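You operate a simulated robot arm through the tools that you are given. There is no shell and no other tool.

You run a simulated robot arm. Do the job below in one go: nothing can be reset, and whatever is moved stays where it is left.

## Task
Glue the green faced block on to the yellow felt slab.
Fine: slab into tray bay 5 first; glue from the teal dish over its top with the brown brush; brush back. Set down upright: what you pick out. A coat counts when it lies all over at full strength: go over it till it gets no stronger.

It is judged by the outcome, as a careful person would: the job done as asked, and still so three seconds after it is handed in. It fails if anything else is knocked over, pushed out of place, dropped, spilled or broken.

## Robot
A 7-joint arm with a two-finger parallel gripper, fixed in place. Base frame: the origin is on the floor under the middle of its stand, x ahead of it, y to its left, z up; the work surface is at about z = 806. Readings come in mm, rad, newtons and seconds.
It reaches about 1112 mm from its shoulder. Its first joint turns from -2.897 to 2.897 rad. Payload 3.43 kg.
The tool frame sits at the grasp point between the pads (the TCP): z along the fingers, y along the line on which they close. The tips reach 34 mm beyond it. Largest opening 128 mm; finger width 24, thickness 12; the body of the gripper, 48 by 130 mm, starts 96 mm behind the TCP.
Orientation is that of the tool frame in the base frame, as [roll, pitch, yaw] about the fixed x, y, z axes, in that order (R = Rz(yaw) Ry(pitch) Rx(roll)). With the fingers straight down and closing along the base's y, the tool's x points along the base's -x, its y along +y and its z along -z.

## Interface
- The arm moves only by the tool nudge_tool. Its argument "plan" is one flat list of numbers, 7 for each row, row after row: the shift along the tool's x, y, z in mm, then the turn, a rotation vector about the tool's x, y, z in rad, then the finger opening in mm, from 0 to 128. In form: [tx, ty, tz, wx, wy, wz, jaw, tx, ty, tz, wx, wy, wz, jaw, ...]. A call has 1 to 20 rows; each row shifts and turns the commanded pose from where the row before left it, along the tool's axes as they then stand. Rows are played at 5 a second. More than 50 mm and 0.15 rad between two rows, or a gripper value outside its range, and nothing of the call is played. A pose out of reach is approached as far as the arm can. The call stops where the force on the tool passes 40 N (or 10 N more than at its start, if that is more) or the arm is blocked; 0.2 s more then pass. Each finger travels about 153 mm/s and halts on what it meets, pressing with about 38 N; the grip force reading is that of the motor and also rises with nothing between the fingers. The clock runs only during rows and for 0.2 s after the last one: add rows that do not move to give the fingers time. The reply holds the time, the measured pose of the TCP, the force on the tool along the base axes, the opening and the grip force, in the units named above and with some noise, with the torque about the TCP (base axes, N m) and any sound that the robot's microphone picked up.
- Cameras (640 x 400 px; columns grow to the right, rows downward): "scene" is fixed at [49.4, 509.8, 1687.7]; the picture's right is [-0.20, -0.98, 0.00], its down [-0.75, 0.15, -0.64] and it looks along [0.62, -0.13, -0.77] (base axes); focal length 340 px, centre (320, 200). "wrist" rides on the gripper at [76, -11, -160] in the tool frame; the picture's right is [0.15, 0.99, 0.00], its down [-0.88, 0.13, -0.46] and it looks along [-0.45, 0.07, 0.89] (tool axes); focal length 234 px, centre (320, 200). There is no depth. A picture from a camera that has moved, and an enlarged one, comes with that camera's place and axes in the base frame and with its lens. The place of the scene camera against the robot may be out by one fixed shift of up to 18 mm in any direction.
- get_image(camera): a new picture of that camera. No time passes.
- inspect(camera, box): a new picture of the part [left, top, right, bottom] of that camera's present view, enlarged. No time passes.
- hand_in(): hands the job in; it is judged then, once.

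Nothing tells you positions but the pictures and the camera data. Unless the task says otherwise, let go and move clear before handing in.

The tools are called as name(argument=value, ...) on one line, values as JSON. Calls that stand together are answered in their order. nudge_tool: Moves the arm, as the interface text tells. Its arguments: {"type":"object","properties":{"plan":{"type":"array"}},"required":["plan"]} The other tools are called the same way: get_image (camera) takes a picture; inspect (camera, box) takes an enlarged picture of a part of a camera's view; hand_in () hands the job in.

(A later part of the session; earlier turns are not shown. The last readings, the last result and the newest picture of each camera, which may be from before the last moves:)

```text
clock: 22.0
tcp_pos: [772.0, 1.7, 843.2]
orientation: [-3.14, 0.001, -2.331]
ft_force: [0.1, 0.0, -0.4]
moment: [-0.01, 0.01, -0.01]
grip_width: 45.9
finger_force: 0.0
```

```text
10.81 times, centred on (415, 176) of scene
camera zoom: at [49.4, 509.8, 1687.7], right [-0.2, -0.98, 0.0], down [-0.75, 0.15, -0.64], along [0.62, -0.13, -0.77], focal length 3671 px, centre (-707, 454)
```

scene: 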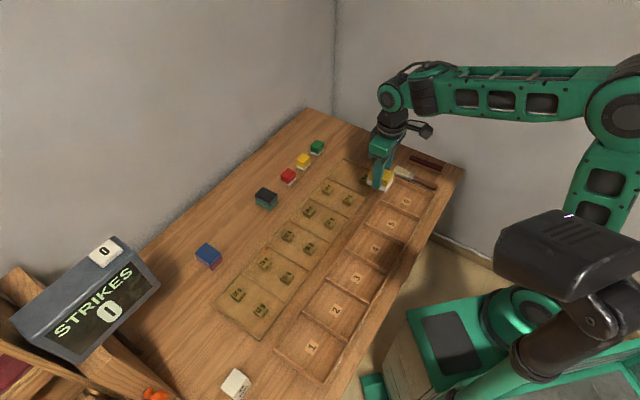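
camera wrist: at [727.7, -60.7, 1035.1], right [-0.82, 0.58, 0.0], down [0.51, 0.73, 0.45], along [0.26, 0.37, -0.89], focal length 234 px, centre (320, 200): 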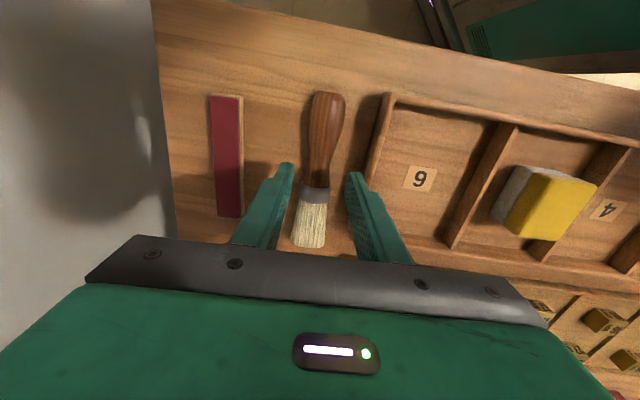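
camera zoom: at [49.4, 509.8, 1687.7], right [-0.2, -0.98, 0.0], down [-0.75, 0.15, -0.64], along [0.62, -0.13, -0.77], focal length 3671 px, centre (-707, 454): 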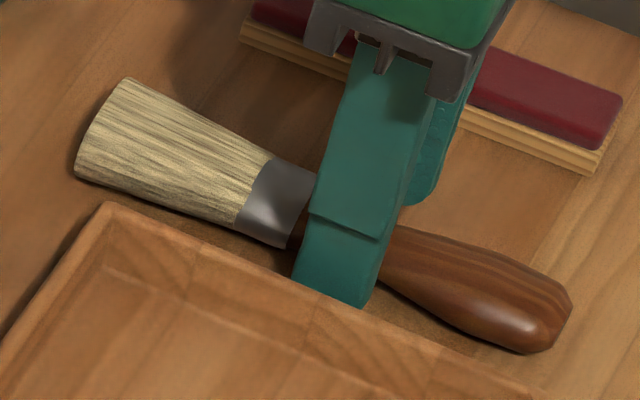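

The fingers straddle the handle with clearance, so I'll close on it now.

nudge_tool(plan=[0, 0, 0, 0, 0, 0, 34, 0, 0, 0, 0, 0, 0, 26, 0, 0, 0, 0, 0, 0, 18, 0, 0, 0, 0, 0, 0, 10, 0, 0, 0, 0, 0, 0, 10])

inspect(camera="wrist", box=[260, 100, 380, 240])

inspect(camera="scene", box=[390, 158, 440, 195])

```text
clock: 23.2
tcp_pos: [772.1, 1.4, 842.8]
orientation: [-3.141, -0.001, -2.33]
ft_force: [0.7, 0.4, -0.6]
moment: [-0.01, -0.01, 0.01]
grip_width: 28.8
finger_force: 37.6
```

```text
2.86 times, centred on (320, 170) of wrist
camera zoom: at [727.4, -60.7, 1003.0], right [-0.82, 0.58, 0.0], down [0.51, 0.73, 0.45], along [0.26, 0.37, -0.89], focal length 669 px, centre (320, 286)
```

zoom: 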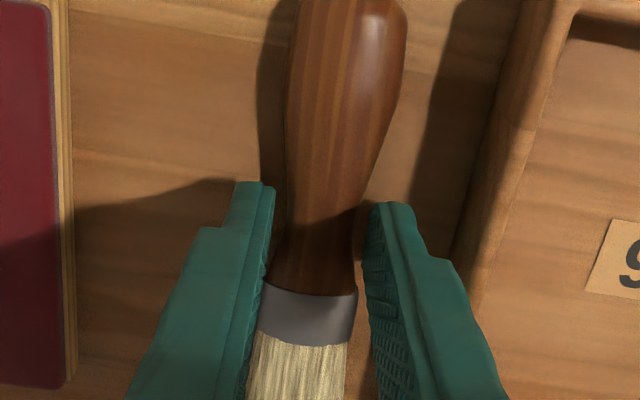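

```text
10.81 times, centred on (415, 176) of scene
camera zoom: at [49.4, 509.8, 1687.7], right [-0.2, -0.98, 0.0], down [-0.75, 0.15, -0.64], along [0.62, -0.13, -0.77], focal length 3671 px, centre (-707, 454)
```

zoom: 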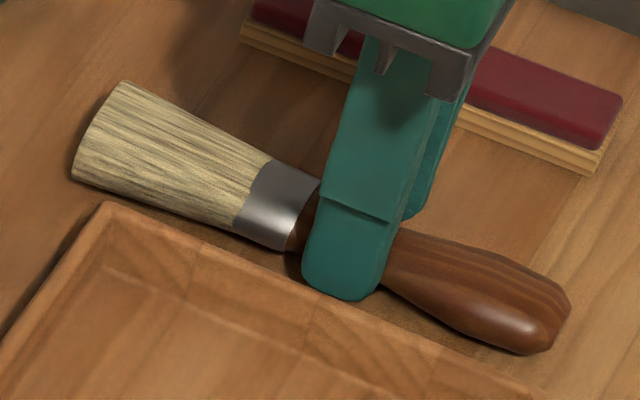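

It's gripped at 28.8 mm. I'll lift slowly and check that the brush comes up level.

nudge_tool(plan=[0, 0, -5, 0, 0, 0, 10, 0, 0, -15, 0, 0, 0, 10, 0, 0, -30, 0, 0, 0, 10, 0, 0, -40, 0, 0, 0, 10, 0, 0, 0, 0, 0, 0, 10, 0, 0, 0, 0, 0, 0, 10])

get_image(camera="scene")

inspect(camera="scene", box=[380, 120, 460, 190])

get_image(camera="wrist")

```text
clock: 24.6
tcp_pos: [774.2, 2.6, 933.7]
orientation: [-3.141, -0.001, -2.329]
ft_force: [0.7, 1.3, -0.4]
moment: [-0.01, -0.02, -0.01]
grip_width: 28.8
finger_force: 38.4
```

```text
taken
```

scene: 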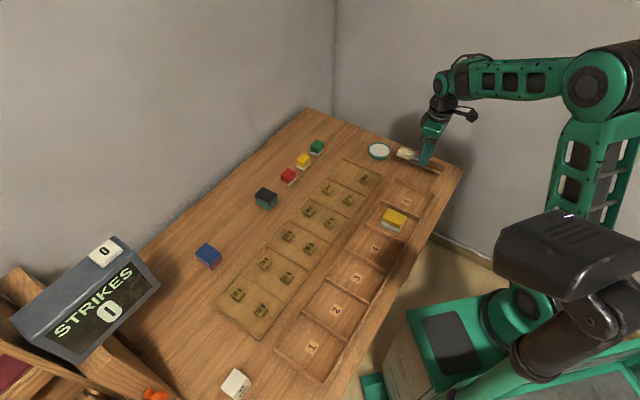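

```text
5.71 times, centred on (420, 155) of scene
camera zoom: at [49.4, 509.8, 1687.7], right [-0.2, -0.98, 0.0], down [-0.75, 0.15, -0.64], along [0.62, -0.13, -0.77], focal length 1941 px, centre (-251, 457)
```

zoom: 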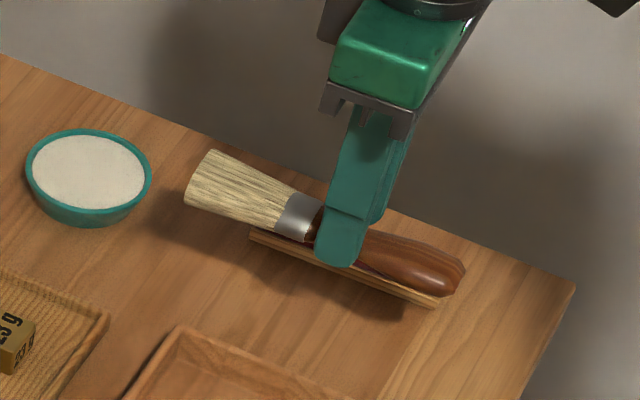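

```text
taken
camera wrist: at [728.3, -60.1, 1093.5], right [-0.82, 0.58, 0.0], down [0.51, 0.73, 0.45], along [0.26, 0.37, -0.89], focal length 234 px, centre (320, 200)
```

wrist: 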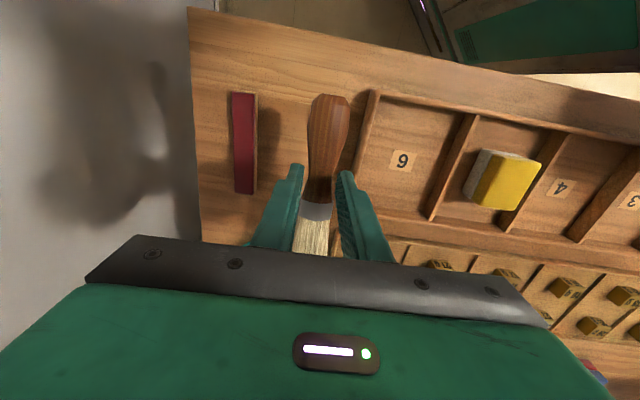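

The brush is held level, with its tip about 98 mm ahead of the TCP. I'll rise a bit more, then tilt the bristles down about 40° and check.

nudge_tool(plan=[0, 0, -30, 0, 0, 0, 10, 0, 0, -30, 0, 0, 0, 10, 0, 0, 0, 0, 0.14, 0, 10, 0, 0, 0, 0, 0.14, 0, 10, 0, 0, 0, 0, 0.14, 0, 10, 0, 0, 0, 0, 0.14, 0, 10, 0, 0, 0, 0, 0.14, 0, 10, 0, 0, 0, 0, 0, 0, 10, 0, 0, 0, 0, 0, 0, 10])

inspect(camera="scene", box=[360, 80, 480, 200])

get_image(camera="wrist")

```text
clock: 26.6
tcp_pos: [772.6, 2.0, 993.7]
orientation: [3.14, -0.703, -2.33]
ft_force: [0.2, 0.0, 0.0]
moment: [0.0, -0.02, 0.0]
grip_width: 28.8
finger_force: 38.1
```

```text
3.33 times, centred on (420, 140) of scene
camera zoom: at [49.4, 509.8, 1687.7], right [-0.2, -0.98, 0.0], down [-0.75, 0.15, -0.64], along [0.62, -0.13, -0.77], focal length 1132 px, centre (-13, 400)
```

zoom: 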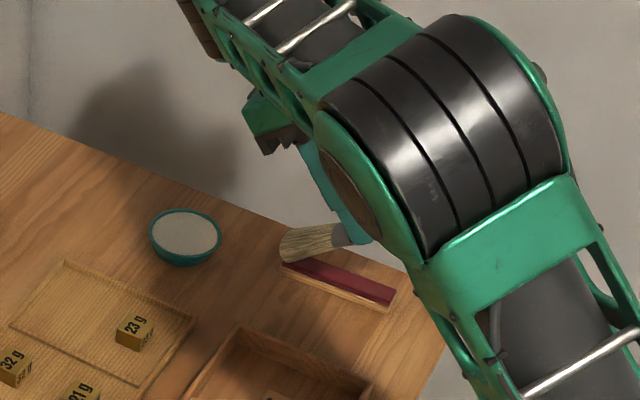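

```text
taken
camera wrist: at [811.1, 26.5, 1164.2], right [-0.79, 0.6, 0.1], down [0.57, 0.79, -0.22], along [-0.21, -0.12, -0.97], focal length 234 px, centre (320, 200)
```

wrist: 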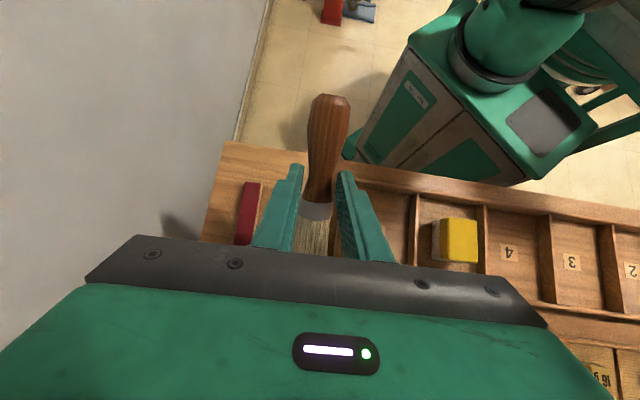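

The tilted brush is steady in the grip. I'll move over the dish, keeping the tip about 50 mm above the rim.

nudge_tool(plan=[-26.4, -12.8, -14.5, 0, 0, 0, 10, -26.4, -12.8, -14.5, 0, 0, 0, 10, -26.4, -12.8, -14.5, 0, 0, 0, 10, -26.4, -12.8, -14.5, 0, 0, 0, 10, 0, 0, 0, 0, 0, 0, 10, 0, 0, 0, 0, 0, 0, 10])

get_image(camera="scene")

inspect(camera="scene", box=[340, 100, 440, 180])

get_image(camera="wrist")

```text
clock: 28.0
tcp_pos: [892.8, 51.7, 968.1]
orientation: [3.14, -0.7, -2.329]
ft_force: [-0.7, -0.2, -0.8]
moment: [0.05, -0.03, 0.04]
grip_width: 28.8
finger_force: 38.0
```

```text
taken
```

scene: 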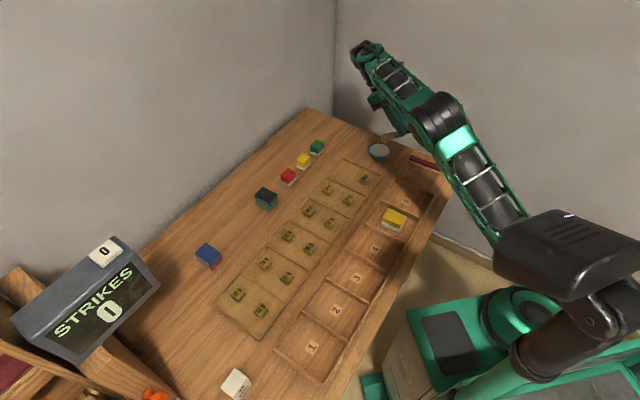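

```text
5.00 times, centred on (390, 140) of scene
camera zoom: at [49.4, 509.8, 1687.7], right [-0.2, -0.98, 0.0], down [-0.75, 0.15, -0.64], along [0.62, -0.13, -0.77], focal length 1698 px, centre (-30, 500)
```

zoom: 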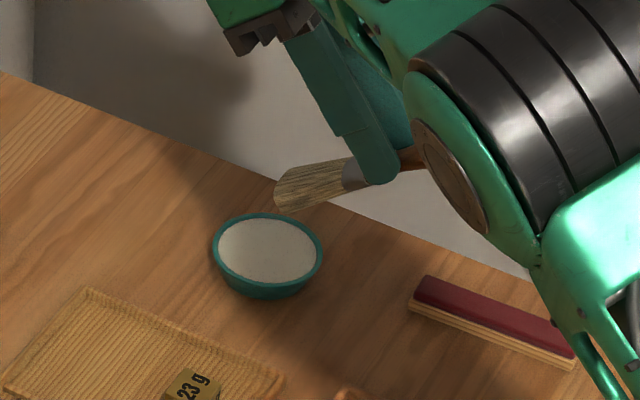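

```text
taken
camera wrist: at [930.3, 76.6, 1140.4], right [-0.79, 0.6, 0.1], down [0.57, 0.79, -0.22], along [-0.21, -0.12, -0.97], focal length 234 px, centre (320, 200)
```

wrist: 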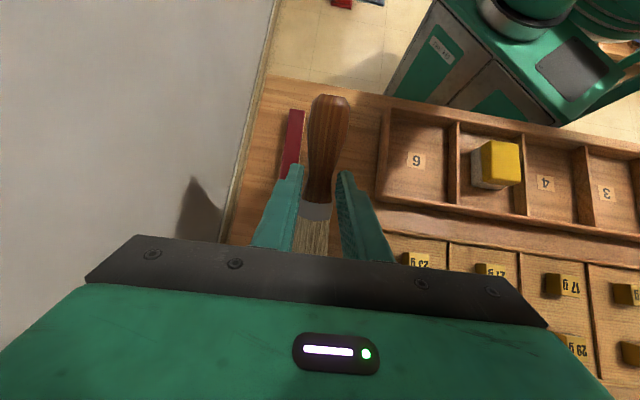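

The tip sits over the dish centre, and the scene view agrees with the geometry to within about a pixel. I'll descend in steps towards the glue.

nudge_tool(plan=[-14.5, 0, 17.2, 0, 0, 0, 10, -12.9, 0, 15.3, 0, 0, 0, 10, -3.2, 0, 3.8, 0, 0, 0, 10, 0, 0, 0, 0, 0, 0, 10])

inspect(camera="scene", box=[350, 120, 420, 170])

```text
clock: 29.0
tcp_pos: [892.9, 51.9, 921.4]
orientation: [3.139, -0.702, -2.329]
ft_force: [0.5, -0.3, 0.2]
moment: [0.02, 0.0, 0.01]
grip_width: 28.8
finger_force: 38.4
```

```text
8.00 times, centred on (385, 145) of scene
camera zoom: at [49.4, 509.8, 1687.7], right [-0.2, -0.98, 0.0], down [-0.75, 0.15, -0.64], along [0.62, -0.13, -0.77], focal length 2717 px, centre (-200, 640)
```

zoom: 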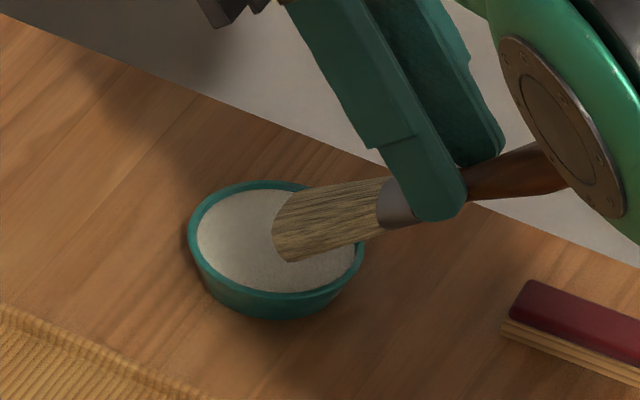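

The bristles are just above the glue, so I'll lower them a few millimetres at a time and watch the force.

nudge_tool(plan=[-2.6, 0, 3.1, 0, 0, 0, 10, -2.6, 0, 3.1, 0, 0, 0, 10, 0, 0, 0, 0, 0, 0, 10])

nudge_tool(plan=[-1.9, 0, 2.3, 0, 0, 0, 10, -1.3, 0, 1.5, 0, 0, 0, 10, 0, 0, 0, 0, 0, 0, 10])

inspect(camera="scene", box=[350, 120, 420, 170])

```text
clock: 29.8
tcp_pos: [890.5, 51.9, 914.7]
orientation: [3.141, -0.7, -2.33]
ft_force: [0.5, -0.2, 0.2]
moment: [-0.02, 0.02, 0.03]
grip_width: 28.8
finger_force: 37.6
```

```text
clock: 30.6
tcp_pos: [891.4, 52.0, 911.3]
orientation: [-3.141, -0.702, -2.332]
ft_force: [0.0, -1.6, 17.3]
moment: [0.52, -0.53, -0.03]
grip_width: 28.4
finger_force: 38.2
```

```text
8.00 times, centred on (385, 145) of scene
camera zoom: at [49.4, 509.8, 1687.7], right [-0.2, -0.98, 0.0], down [-0.75, 0.15, -0.64], along [0.62, -0.13, -0.77], focal length 2717 px, centre (-200, 640)
```

zoom: 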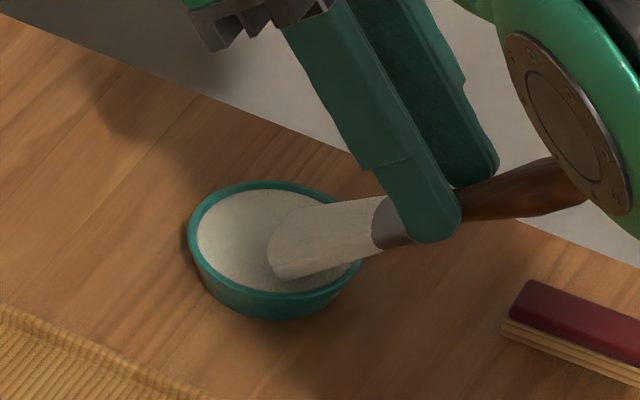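

The bristles have turned glue-coloured, so the brush is loaded, and contact registered 17 N. I'll lift straight up and check the brush hasn't shifted in the grip.

nudge_tool(plan=[6.4, 0, -7.6, 0, 0, 0, 10, 19.3, 0, -23, 0, 0, 0, 10, 25.8, 0, -30.6, 0, 0, 0, 10, 0, 0, 0, 0, 0, 0, 10])

inspect(camera="scene", box=[350, 110, 430, 170])

inspect(camera="wrist", box=[260, 80, 380, 250])

```text
clock: 31.6
tcp_pos: [890.7, 51.9, 989.2]
orientation: [3.141, -0.7, -2.331]
ft_force: [0.2, -0.5, -0.3]
moment: [-0.03, 0.01, 0.0]
grip_width: 28.8
finger_force: 38.2
```

```text
6.67 times, centred on (390, 140) of scene
camera zoom: at [49.4, 509.8, 1687.7], right [-0.2, -0.98, 0.0], down [-0.75, 0.15, -0.64], along [0.62, -0.13, -0.77], focal length 2264 px, centre (-147, 600)
```

zoom: 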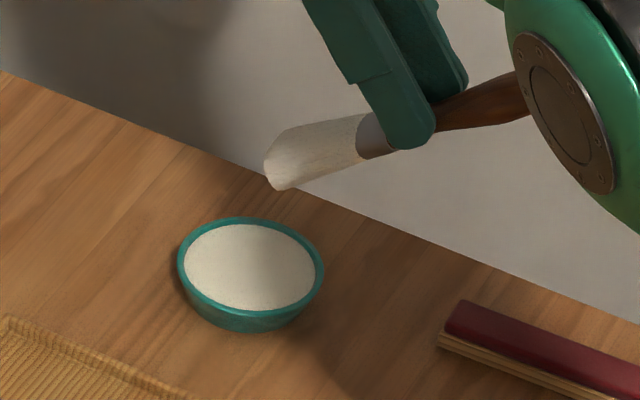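

```text
2.35 times, centred on (320, 165) of wrist
camera zoom: at [929.6, 76.5, 1160.0], right [-0.79, 0.6, 0.1], down [0.57, 0.79, -0.22], along [-0.21, -0.12, -0.97], focal length 551 px, centre (320, 282)
```

zoom: 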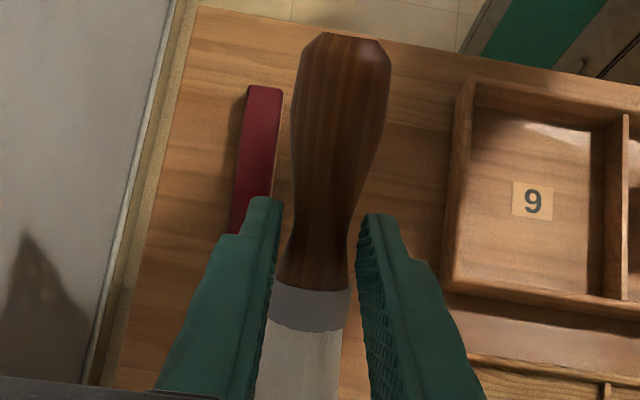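

The brush hasn't slipped. The slab top is centred at about (612, 154) and lies parallel to the brush, so I'll carry the loaded brush over its far end.

nudge_tool(plan=[13.66, 38.9, 15.1, 0, 0, 0, 10, 13.66, 38.9, 15.1, 0, 0, 0, 10, 13.66, 38.9, 15.1, 0, 0, 0, 10, 13.66, 38.9, 15.1, 0, 0, 0, 10, 13.66, 38.9, 15.1, 0, 0, 0, 10, 13.66, 38.9, 15.1, 0, 0, 0, 10, 13.66, 38.9, 15.1, 0, 0, 0, 10, 0, 0, 0, 0, 0, 0, 10, 0, 0, 0, 0, 0, 0, 10])

get_image(camera="scene")

inspect(camera="scene", box=[350, 160, 440, 250])

get_image(camera="wrist")

```text
clock: 33.6
tcp_pos: [595.9, 137.7, 970.2]
orientation: [3.141, -0.702, -2.33]
ft_force: [0.5, -0.3, 0.5]
moment: [-0.05, 0.02, -0.02]
grip_width: 28.9
finger_force: 37.7
```

```text
taken
```

scene: 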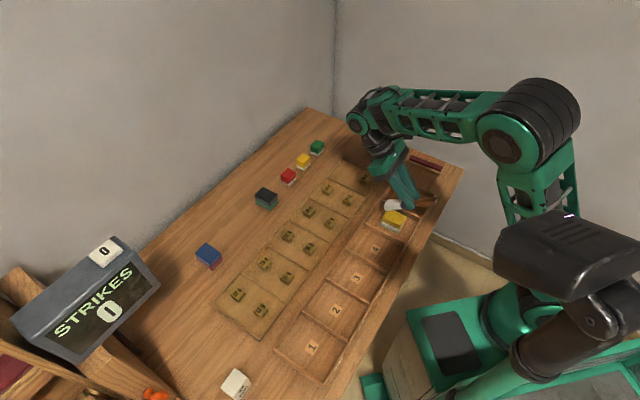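

```text
4.44 times, centred on (395, 205) of scene
camera zoom: at [49.4, 509.8, 1687.7], right [-0.2, -0.98, 0.0], down [-0.75, 0.15, -0.64], along [0.62, -0.13, -0.77], focal length 1509 px, centre (-13, 178)
```

zoom: 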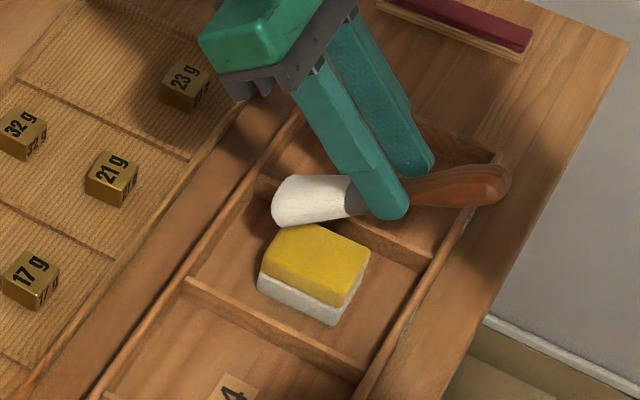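

```text
taken
camera wrist: at [634.4, 162.7, 1140.9], right [-0.79, 0.6, 0.1], down [0.57, 0.79, -0.22], along [-0.21, -0.12, -0.97], focal length 234 px, centre (320, 200)
```

wrist: 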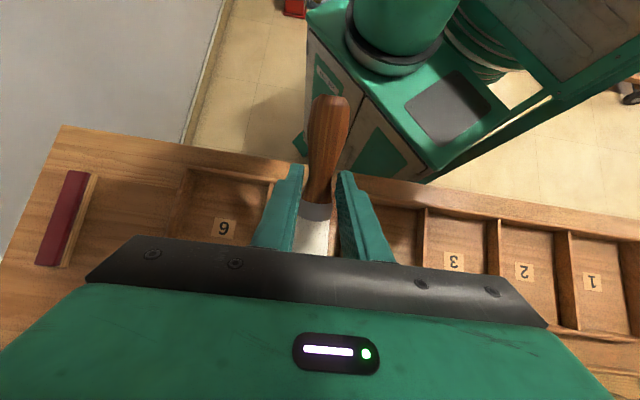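

The brush is aligned over the slab's far end. I'll lower it to light contact.

nudge_tool(plan=[-12.9, 0, 15.3, 0, 0, 0, 10, -6.4, 0, 7.7, 0, 0, 0, 10, 0, 0, 0, 0, 0, 0, 10])

nudge_tool(plan=[-1.3, 0, 1.5, 0, 0, 0, 10, -1.3, 0, 1.5, 0, 0, 0, 10, 0, 0, 0, 0, 0, 0, 10])

inspect(camera="scene", box=[360, 180, 430, 235])

```text
clock: 34.4
tcp_pos: [596.4, 137.3, 940.5]
orientation: [3.141, -0.701, -2.33]
ft_force: [0.6, 0.5, 13.2]
moment: [0.44, -0.46, 0.0]
grip_width: 28.6
finger_force: 38.0
```

```text
clock: 35.2
tcp_pos: [595.2, 136.8, 936.8]
orientation: [3.139, -0.702, -2.331]
ft_force: [-2.8, -3.0, 17.2]
moment: [0.37, -0.43, -0.02]
grip_width: 28.7
finger_force: 37.8
```

```text
7.27 times, centred on (395, 208) of scene
camera zoom: at [49.4, 509.8, 1687.7], right [-0.2, -0.98, 0.0], down [-0.75, 0.15, -0.64], along [0.62, -0.13, -0.77], focal length 2470 px, centre (-226, 146)
```

zoom: 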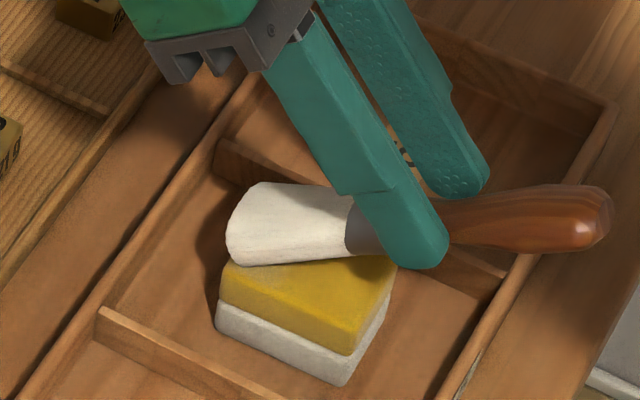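

Contact came early (13–17 N), so the slab is about 40 mm tall with its top near z = 850. I'll back off a few millimetres and inspect before stroking.

nudge_tool(plan=[1.3, 0, -1.5, 0, 0, 0, 10, 1.3, 0, -1.5, 0, 0, 0, 10, 0, 0, 0, 0, 0, 0, 10])

nudge_tool(plan=[1.3, 0, -1.5, 0, 0, 0, 10, 0, 0, 0, 0, 0, 0, 10])

nudge_tool(plan=[6.4, 0, -7.6, 0, 0, 0, 10, 12.9, 0, -15.3, 0, 0, 0, 10, 0, 0, 0, 0, 0, 0, 10])

inspect(camera="scene", box=[360, 180, 430, 235])

get_image(camera="wrist")

```text
clock: 36.0
tcp_pos: [596.0, 137.5, 939.1]
orientation: [3.14, -0.703, -2.33]
ft_force: [1.1, 0.2, -1.1]
moment: [0.01, 0.03, -0.03]
grip_width: 28.8
finger_force: 38.4
```

```text
clock: 36.6
tcp_pos: [595.4, 137.9, 941.9]
orientation: [3.141, -0.701, -2.329]
ft_force: [-0.5, -0.3, 0.2]
moment: [0.0, 0.02, 0.02]
grip_width: 29.1
finger_force: 38.3
```

```text
clock: 37.4
tcp_pos: [596.5, 136.9, 972.2]
orientation: [3.138, -0.702, -2.329]
ft_force: [-0.3, -0.4, -0.6]
moment: [-0.01, 0.02, 0.0]
grip_width: 28.8
finger_force: 37.9
```

```text
7.27 times, centred on (395, 208) of scene
camera zoom: at [49.4, 509.8, 1687.7], right [-0.2, -0.98, 0.0], down [-0.75, 0.15, -0.64], along [0.62, -0.13, -0.77], focal length 2470 px, centre (-226, 146)
```

zoom: 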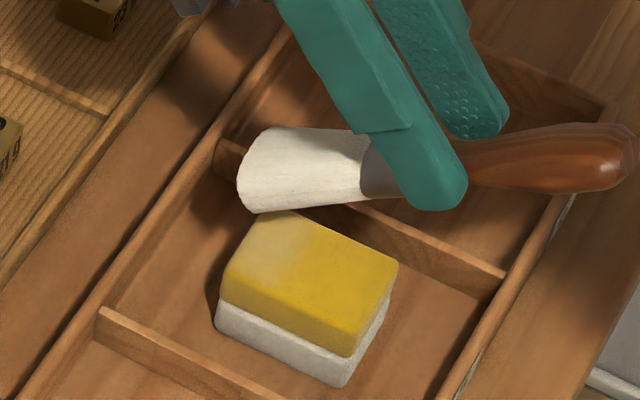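

```text
taken
camera wrist: at [634.7, 162.2, 1142.7], right [-0.79, 0.6, 0.1], down [0.57, 0.79, -0.22], along [-0.21, -0.12, -0.97], focal length 234 px, centre (320, 200)
```

wrist: 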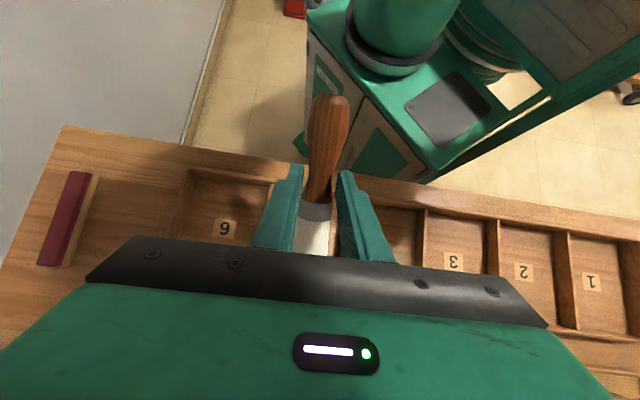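

A faint pale patch shows the coat starting, and the brush gave slightly under that press, so I'll go lighter. I'll lower to first contact, then pull one slow stroke towards the robot along the slab.

nudge_tool(plan=[-12.9, 0, 15.3, 0, 0, 0, 10, -7.7, 0, 9.2, 0, 0, 0, 10, -1.3, 0, 1.5, 0, 0, 0, 10, 0, 0, 0, 0, 0, 0, 10])

nudge_tool(plan=[-0.64, 0, 0.77, 0, 0, 0, 10, 0, 0, 0, 0, 0, 0, 10])

```text
clock: 38.4
tcp_pos: [595.4, 138.7, 938.7]
orientation: [3.14, -0.703, -2.329]
ft_force: [-0.5, 0.1, 0.0]
moment: [0.0, -0.01, 0.02]
grip_width: 28.7
finger_force: 37.6
```

```text
clock: 39.0
tcp_pos: [596.5, 137.0, 936.0]
orientation: [3.14, -0.701, -2.33]
ft_force: [0.3, 0.1, 2.1]
moment: [0.03, -0.07, -0.01]
grip_width: 28.8
finger_force: 37.8
```

Light contact at 2 N. Now I'll pull the stroke.

nudge_tool(plan=[-0.2, 0, 0.25, 0, 0, 0, 10, 6.12, 0, 5.15, 0, 0, 0, 10, 6.12, 0, 5.15, 0, 0, 0, 10, 6.12, 0, 5.15, 0, 0, 0, 10, 6.12, 0, 5.15, 0, 0, 0, 10, 6.12, 0, 5.15, 0, 0, 0, 10, 6.12, 0, 5.15, 0, 0, 0, 10, 6.12, 0, 5.15, 0, 0, 0, 10])

inspect(camera="scene", box=[360, 180, 430, 235])

```text
clock: 40.8
tcp_pos: [556.0, 97.1, 936.4]
orientation: [3.14, -0.702, -2.33]
ft_force: [-0.3, -0.1, 13.9]
moment: [0.49, -0.53, -0.02]
grip_width: 28.9
finger_force: 38.0
```

```text
7.27 times, centred on (395, 208) of scene
camera zoom: at [49.4, 509.8, 1687.7], right [-0.2, -0.98, 0.0], down [-0.75, 0.15, -0.64], along [0.62, -0.13, -0.77], focal length 2470 px, centre (-226, 146)
```

zoom: 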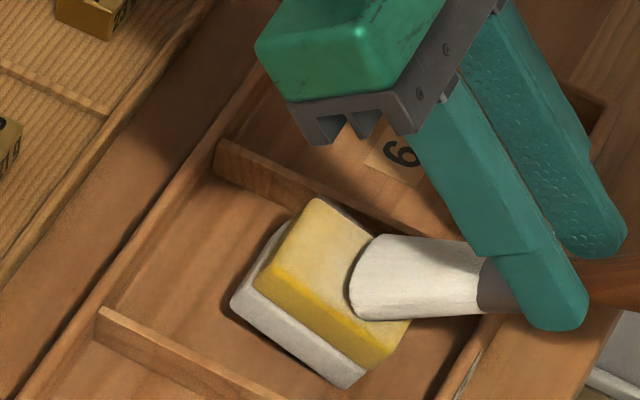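

The coat is forming, but pressing at the near end seems to have tipped or shifted the slab a little. I'll lift off straight up and look.

nudge_tool(plan=[1.3, 0, -1.5, 0, 0, 0, 10, 6.4, 0, -7.6, 0, 0, 0, 10, 12.9, 0, -15.3, 0, 0, 0, 10, 12.9, 0, -15.3, 0, 0, 0, 10, 0, 0, 0, 0, 0, 0, 10])

inspect(camera="scene", box=[360, 180, 430, 235])

get_image(camera="wrist")

```text
clock: 42.0
tcp_pos: [556.2, 97.2, 988.4]
orientation: [3.139, -0.702, -2.331]
ft_force: [0.3, 0.8, -0.1]
moment: [0.01, 0.0, -0.01]
grip_width: 29.1
finger_force: 38.4
```

```text
7.27 times, centred on (395, 208) of scene
camera zoom: at [49.4, 509.8, 1687.7], right [-0.2, -0.98, 0.0], down [-0.75, 0.15, -0.64], along [0.62, -0.13, -0.77], focal length 2470 px, centre (-226, 146)
```

zoom: 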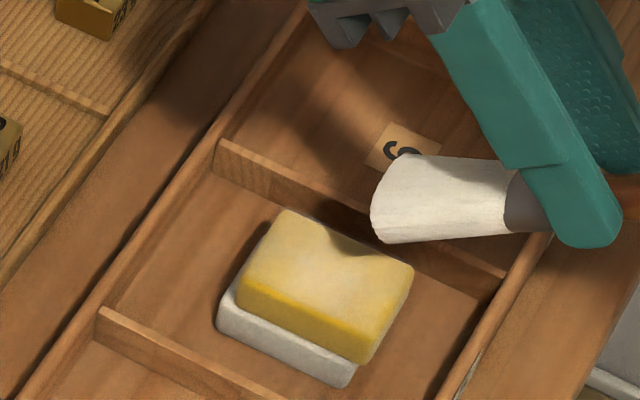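

```text
taken
camera wrist: at [595.8, 122.2, 1159.0], right [-0.79, 0.6, 0.1], down [0.57, 0.79, -0.22], along [-0.21, -0.12, -0.97], focal length 234 px, centre (320, 200)
```

wrist: 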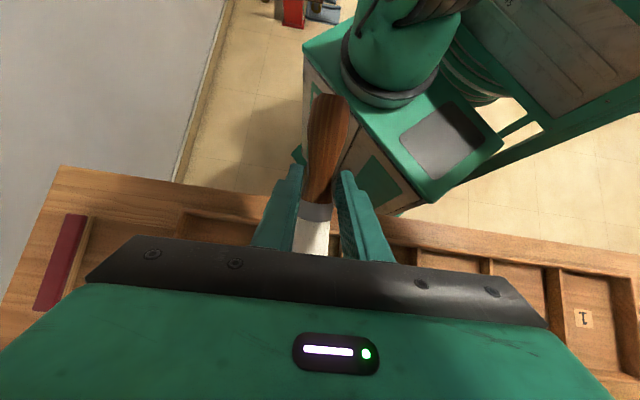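

The yellow part has slid about 6 mm relative to the white layer beneath, so they may be two separate pieces. I need a closer look before going on.

inspect(camera="scene", box=[372, 194, 416, 236])

inspect(camera="scene", box=[250, 180, 282, 212])

inspect(camera="scene", box=[280, 138, 330, 188])

inspect(camera="scene", box=[190, 235, 226, 271])

inspect(camera="scene", box=[0, 230, 170, 360])

```text
9.52 times, centred on (394, 215) of scene
camera zoom: at [49.4, 509.8, 1687.7], right [-0.2, -0.98, 0.0], down [-0.75, 0.15, -0.64], along [0.62, -0.13, -0.77], focal length 3234 px, centre (-385, 57)
```

zoom: 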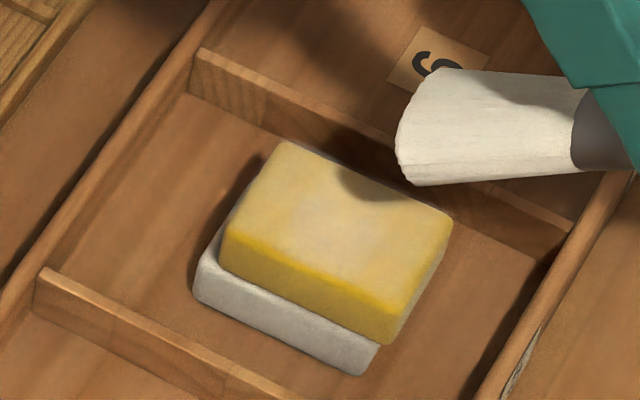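

```text
12.50 times, centred on (266, 196) of scene
camera zoom: at [49.4, 509.8, 1687.7], right [-0.2, -0.98, 0.0], down [-0.75, 0.15, -0.64], along [0.62, -0.13, -0.77], focal length 4245 px, centre (995, 250)
```

zoom: 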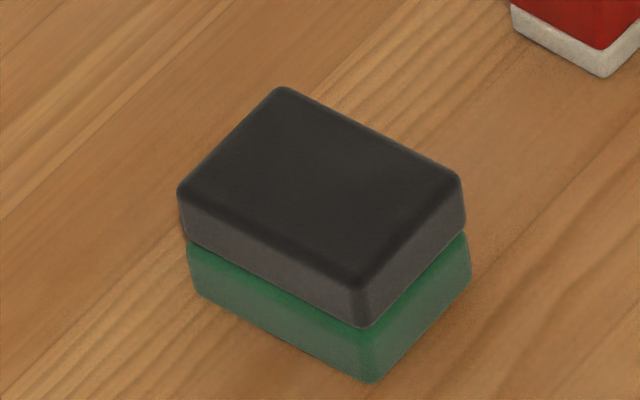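

```text
8.00 times, centred on (305, 163) of scene
camera zoom: at [49.4, 509.8, 1687.7], right [-0.2, -0.98, 0.0], down [-0.75, 0.15, -0.64], along [0.62, -0.13, -0.77], focal length 2717 px, centre (440, 496)
```

zoom: 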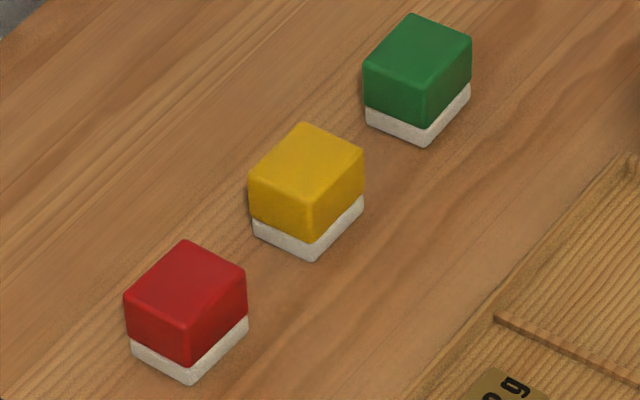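

```text
11.11 times, centred on (208, 253) of scene
camera zoom: at [49.4, 509.8, 1687.7], right [-0.2, -0.98, 0.0], down [-0.75, 0.15, -0.64], along [0.62, -0.13, -0.77], focal length 3773 px, centre (1564, -389)
```

zoom: 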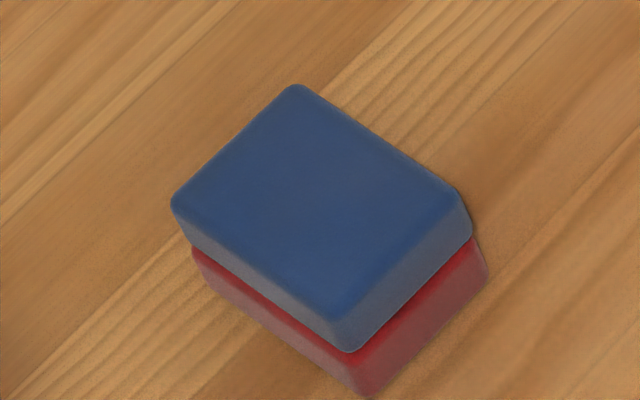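

```text
3.08 times, centred on (85, 295) of scene
camera zoom: at [49.4, 509.8, 1687.7], right [-0.2, -0.98, 0.0], down [-0.75, 0.15, -0.64], along [0.62, -0.13, -0.77], focal length 1045 px, centre (1043, -92)
```

zoom: 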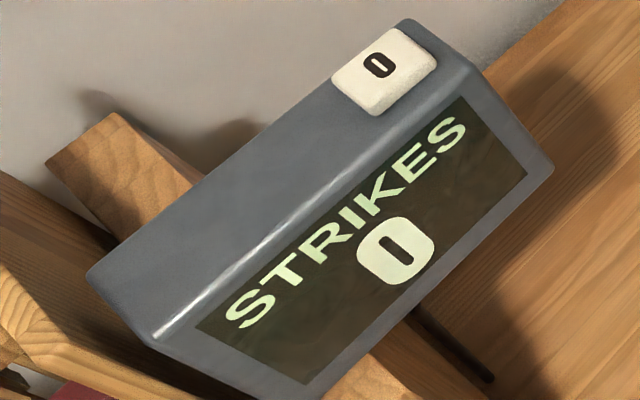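

The slabs are stacked in pairs (blue on red, yellow on white, black on green), so I carried the white slab along under the yellow one by mistake. I'll lay the brush back, return the white slab to its original spot (693.6, 622.9), set the yellow slab directly in bay 5, then do the coating properly. First I'll level the brush and go back over its place.

nudge_tool(plan=[0, 0, 0, 0, -0.14, 0, 10, 0, 0, 0, 0, -0.14, 0, 10, 0, 0, 0, 0, -0.14, 0, 10, 0, 0, 0, 0, -0.14, 0, 10, 0, 0, 0, 0, -0.141, 0, 10, -13.25, -37.1, 0, 0, 0, 0, 10, -13.25, -37.1, 0, 0, 0, 0, 10, -13.25, -37.1, 0, 0, 0, 0, 10, -13.25, -37.1, 0, 0, 0, 0, 10, -13.25, -37.1, 0, 0, 0, 0, 10, -13.25, -37.1, 0, 0, 0, 0, 10, 0, 0, 0, 0, 0, 0, 10, 0, 0, 0, 0, 0, 0, 10])

inspect(camera="scene", box=[380, 100, 460, 180])

get_image(camera="wrist")

inspect(camera="wrist", box=[260, 80, 380, 250])

```text
clock: 44.8
tcp_pos: [772.5, 0.4, 989.7]
orientation: [3.141, 0.0, -2.33]
ft_force: [0.3, 0.0, 1.0]
moment: [-0.03, -0.05, 0.0]
grip_width: 28.9
finger_force: 38.0
```

```text
5.00 times, centred on (420, 140) of scene
camera zoom: at [49.4, 509.8, 1687.7], right [-0.2, -0.98, 0.0], down [-0.75, 0.15, -0.64], along [0.62, -0.13, -0.77], focal length 1698 px, centre (-180, 500)
```

zoom: 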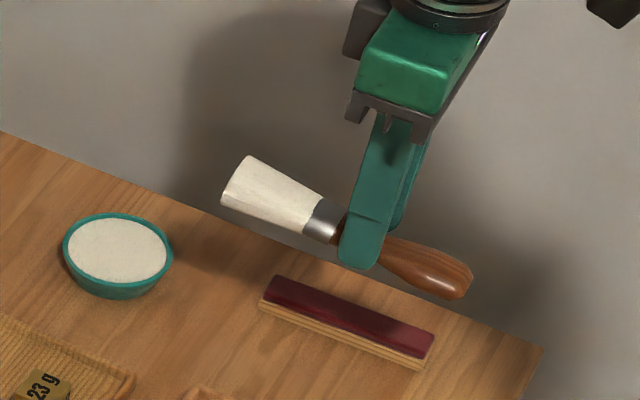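

```text
taken
camera wrist: at [728.7, -62.3, 1149.1], right [-0.82, 0.57, 0.0], down [0.51, 0.73, 0.46], along [0.26, 0.37, -0.89], focal length 234 px, centre (320, 200)
```

wrist: 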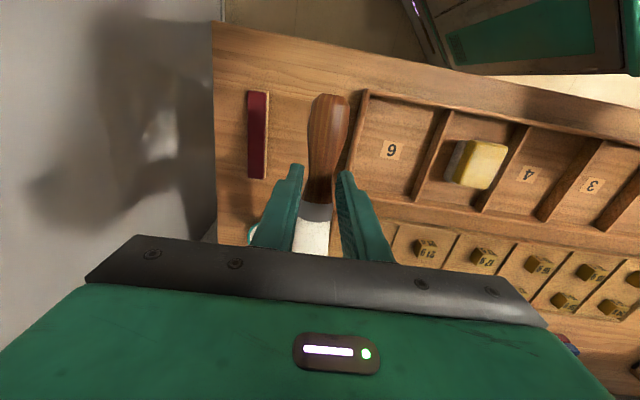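

```text
2.35 times, centred on (320, 165) of wrist
camera zoom: at [728.7, -62.3, 1149.1], right [-0.82, 0.57, 0.0], down [0.51, 0.73, 0.46], along [0.26, 0.37, -0.89], focal length 551 px, centre (320, 282)
```

zoom: 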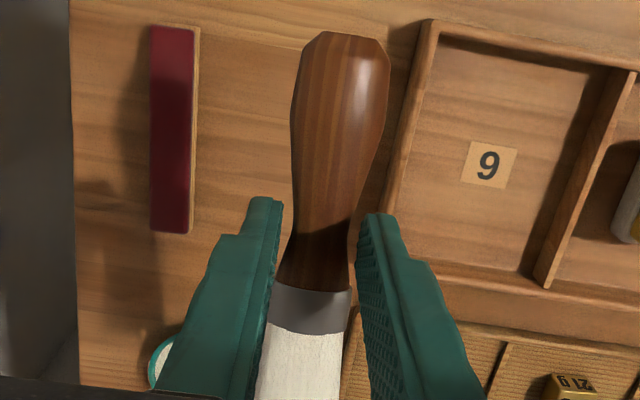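

The brush may have pitched a little in the grip, so I'll zoom in to measure how much before laying it down.

inspect(camera="scene", box=[395, 122, 455, 166])

```text
9.09 times, centred on (425, 144) of scene
camera zoom: at [49.4, 509.8, 1687.7], right [-0.2, -0.98, 0.0], down [-0.75, 0.15, -0.64], along [0.62, -0.13, -0.77], focal length 3087 px, centre (-634, 709)
```

zoom: 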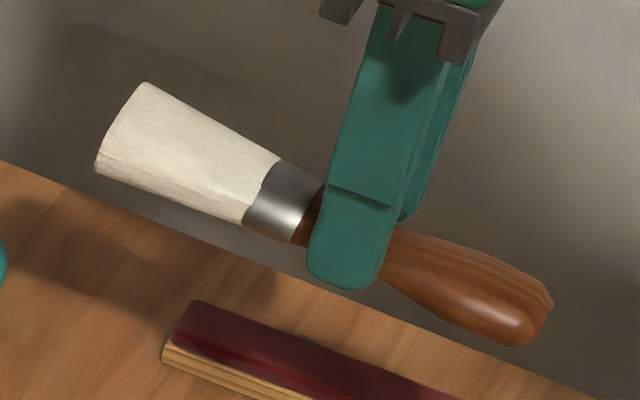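

The brush has pitched about 0.1 rad tip-up in the grip. I'll tilt the tool by that much so it lies flat, then lower it over its old place.

nudge_tool(plan=[-2.9, 1.0, 0, 0, 0.1, 0, 10, -3.36, 0, 33.5, 0, 0, 0, 10, -3.36, 0, 33.5, 0, 0, 0, 10, -3.36, 0, 33.5, 0, 0, 0, 10, -2.4, 0, 24, 0, 0, 0, 10, 0, 0, 0, 0, 0, 0, 10, 0, 0, 0, 0, 0, 0, 10])

inspect(camera="scene", box=[385, 145, 445, 189])

get_image(camera="wrist")

```text
clock: 46.4
tcp_pos: [774.7, 3.0, 863.3]
orientation: [-3.14, -0.099, -2.329]
ft_force: [0.3, -0.2, -0.4]
moment: [-0.01, -0.02, 0.01]
grip_width: 28.9
finger_force: 37.8
```

```text
9.09 times, centred on (415, 167) of scene
camera zoom: at [49.4, 509.8, 1687.7], right [-0.2, -0.98, 0.0], down [-0.75, 0.15, -0.64], along [0.62, -0.13, -0.77], focal length 3087 px, centre (-544, 500)
```

zoom: 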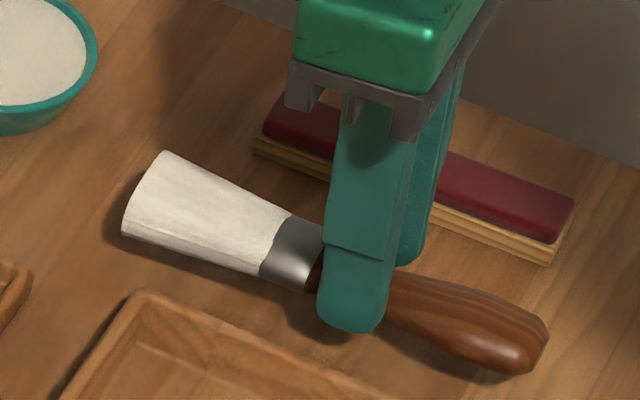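

```text
taken
camera wrist: at [740.7, -47.7, 1029.6], right [-0.82, 0.58, 0.02], down [0.54, 0.76, 0.37], along [0.2, 0.31, -0.93], focal length 234 px, centre (320, 200)
```

wrist: 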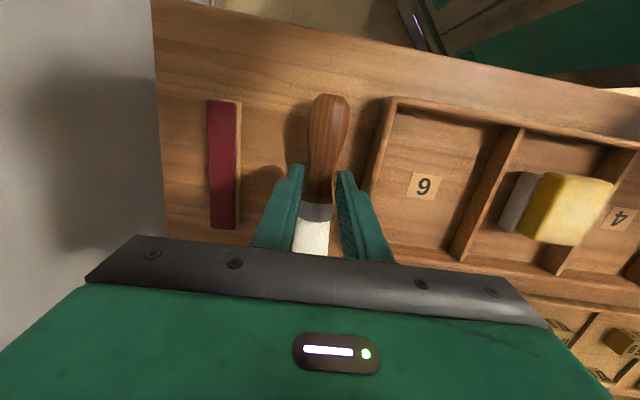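

The brush is now close to horizontal over its place. I'll lower until it touches.

nudge_tool(plan=[-1.2, 0, 12, 0, 0, 0, 10, -0.4, 0, 4, 0, 0, 0, 10, 0, 0, 0, 0, 0, 0, 10])

nudge_tool(plan=[-0.2, 0, 2, 0, 0, 0, 10, 0, 0, 0, 0, 0, 0, 10])

inspect(camera="scene", box=[385, 150, 445, 194])

```text
clock: 47.2
tcp_pos: [774.1, 3.0, 847.2]
orientation: [3.141, -0.099, -2.33]
ft_force: [1.3, 0.4, -0.6]
moment: [-0.01, -0.02, 0.03]
grip_width: 28.9
finger_force: 37.9
```

```text
clock: 47.8
tcp_pos: [774.4, 3.0, 845.4]
orientation: [-3.141, -0.098, -2.33]
ft_force: [0.2, -0.3, -0.9]
moment: [-0.05, 0.01, -0.01]
grip_width: 29.0
finger_force: 38.0
```

```text
9.09 times, centred on (415, 172) of scene
camera zoom: at [49.4, 509.8, 1687.7], right [-0.2, -0.98, 0.0], down [-0.75, 0.15, -0.64], along [0.62, -0.13, -0.77], focal length 3087 px, centre (-544, 454)
```

zoom: 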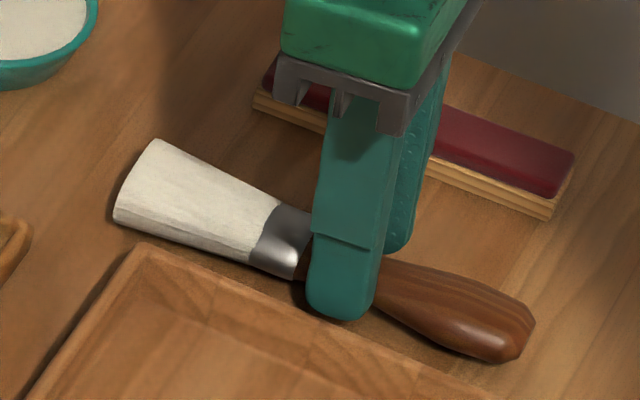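

The brush image matches its original place within about half a pixel. I'll lower the last couple of millimetres and release it.

nudge_tool(plan=[-0.15, 0, 1.5, 0, 0, 0, 10, 0, 0, 0, 0, 0, 0, 10])

nudge_tool(plan=[-0.1, 0, 1, 0, 0, 0, 10, 0, 0, 0, 0, 0, 0, 10])

```text
clock: 48.4
tcp_pos: [774.4, 2.0, 842.9]
orientation: [3.141, -0.098, -2.328]
ft_force: [0.0, -0.8, 0.0]
moment: [0.01, 0.02, -0.01]
grip_width: 28.8
finger_force: 37.7
```

```text
clock: 49.0
tcp_pos: [774.1, 5.0, 842.1]
orientation: [3.141, -0.099, -2.329]
ft_force: [-1.3, -0.7, 6.9]
moment: [0.07, -0.02, -0.05]
grip_width: 28.7
finger_force: 37.3
```

Contact made. I'll release and rise straight up.

nudge_tool(plan=[0, 0, 0, 0, 0, 0, 36, 0, 0, 0, 0, 0, 0, 46, 0, 0, 0, 0, 0, 0, 46, 1, 0, -10, 0, 0, 0, 46, 3, 0, -30, 0, 0, 0, 46, 4, 0, -40, 0, 0, 0, 46, 0, 0, 0, 0, -0.1, 0, 46, 0, 0, -40, 0, 0, 0, 46, 0, 0, -30, 0, 0, 0, 60, 0, 0, 0, 0, 0, 0, 60])

inspect(camera="scene", box=[385, 150, 445, 194])

get_image(camera="wrist")

get_image(camera="scene")

```text
clock: 51.2
tcp_pos: [773.5, 3.1, 993.3]
orientation: [3.14, -0.001, -2.331]
ft_force: [-0.4, -0.7, 0.2]
moment: [-0.01, 0.03, -0.01]
grip_width: 59.9
finger_force: 0.0
```

```text
9.09 times, centred on (415, 172) of scene
camera zoom: at [49.4, 509.8, 1687.7], right [-0.2, -0.98, 0.0], down [-0.75, 0.15, -0.64], along [0.62, -0.13, -0.77], focal length 3087 px, centre (-544, 454)
```

zoom: 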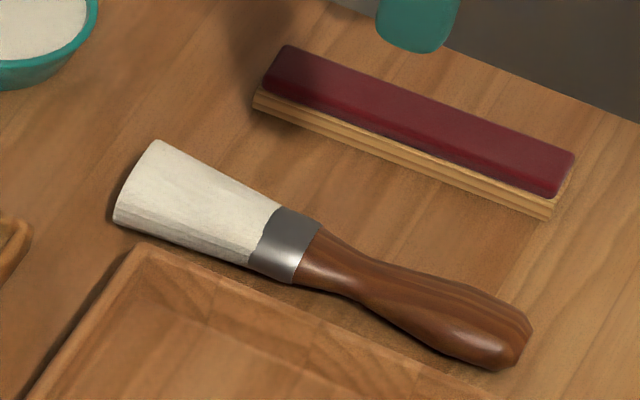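

```text
taken
camera wrist: at [729.3, -59.9, 1153.1], right [-0.82, 0.57, 0.0], down [0.51, 0.73, 0.46], along [0.26, 0.37, -0.89], focal length 234 px, centre (320, 200)
```

wrist: 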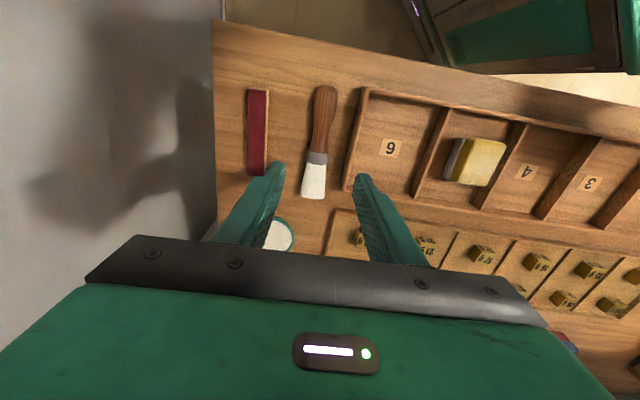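

```text
taken
```

scene: 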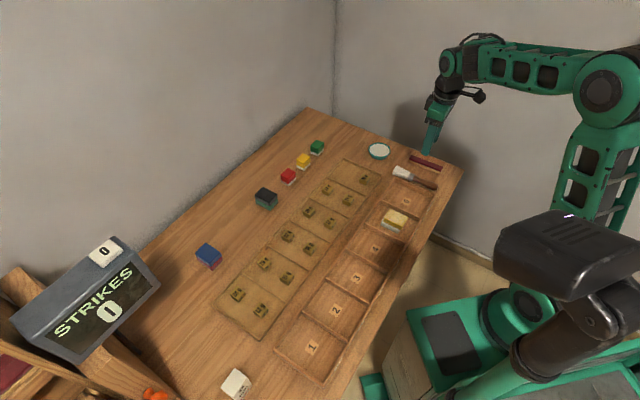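

The brush is back exactly in its place. Next I'll go above bay 5 and measure where the yellow slab sits on the white one.

nudge_tool(plan=[1.75, 36.9, 5.5, 0, 0, 0, 64, 1.75, 36.9, 5.5, 0, 0, 0, 68, 1.75, 36.9, 5.5, 0, 0, 0, 70, 1.75, 36.9, 5.5, 0, 0, 0, 70, 1.75, 36.9, 5.5, 0, 0, 0, 70, 1.75, 36.9, 5.5, 0, 0, 0, 70, 0, 0, 0, 0, 0, 0, 70, 0, 0, 0, 0, 0, 0, 70])

get_image(camera="wrist")

inspect(camera="wrist", box=[260, 70, 380, 190])

inspect(camera="scene", box=[372, 194, 416, 236])

```text
clock: 53.0
tcp_pos: [607.0, 146.7, 960.2]
orientation: [3.139, 0.0, -2.33]
ft_force: [0.0, -0.5, -0.6]
moment: [0.0, 0.0, -0.02]
grip_width: 70.1
finger_force: 0.1
```

```text
taken
camera wrist: at [561.2, 84.3, 1119.9], right [-0.82, 0.58, 0.0], down [0.51, 0.73, 0.46], along [0.26, 0.37, -0.89], focal length 234 px, centre (320, 200)
```

wrist: 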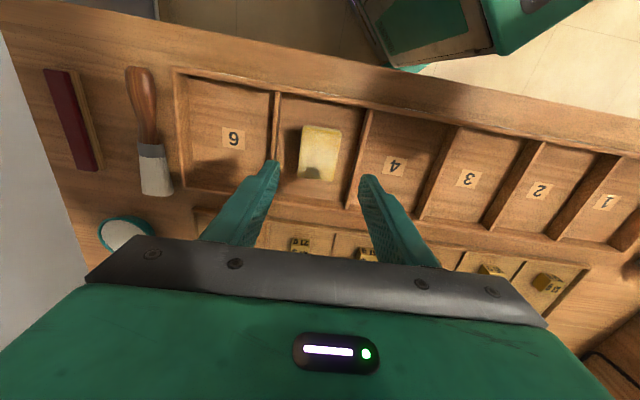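

```text
3.33 times, centred on (320, 130) of wrist
camera zoom: at [561.2, 84.3, 1119.9], right [-0.82, 0.58, 0.0], down [0.51, 0.73, 0.46], along [0.26, 0.37, -0.89], focal length 781 px, centre (320, 433)
```

zoom: 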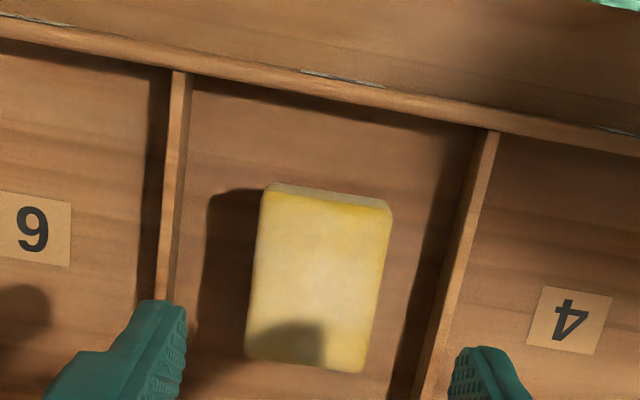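

```text
9.52 times, centred on (394, 215) of scene
camera zoom: at [49.4, 509.8, 1687.7], right [-0.2, -0.98, 0.0], down [-0.75, 0.15, -0.64], along [0.62, -0.13, -0.77], focal length 3234 px, centre (-385, 57)
```

zoom: 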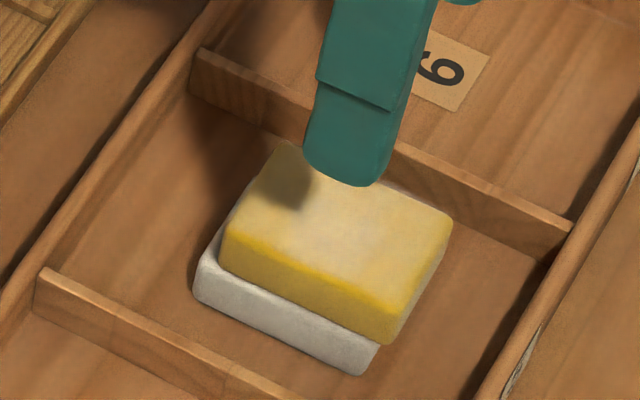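

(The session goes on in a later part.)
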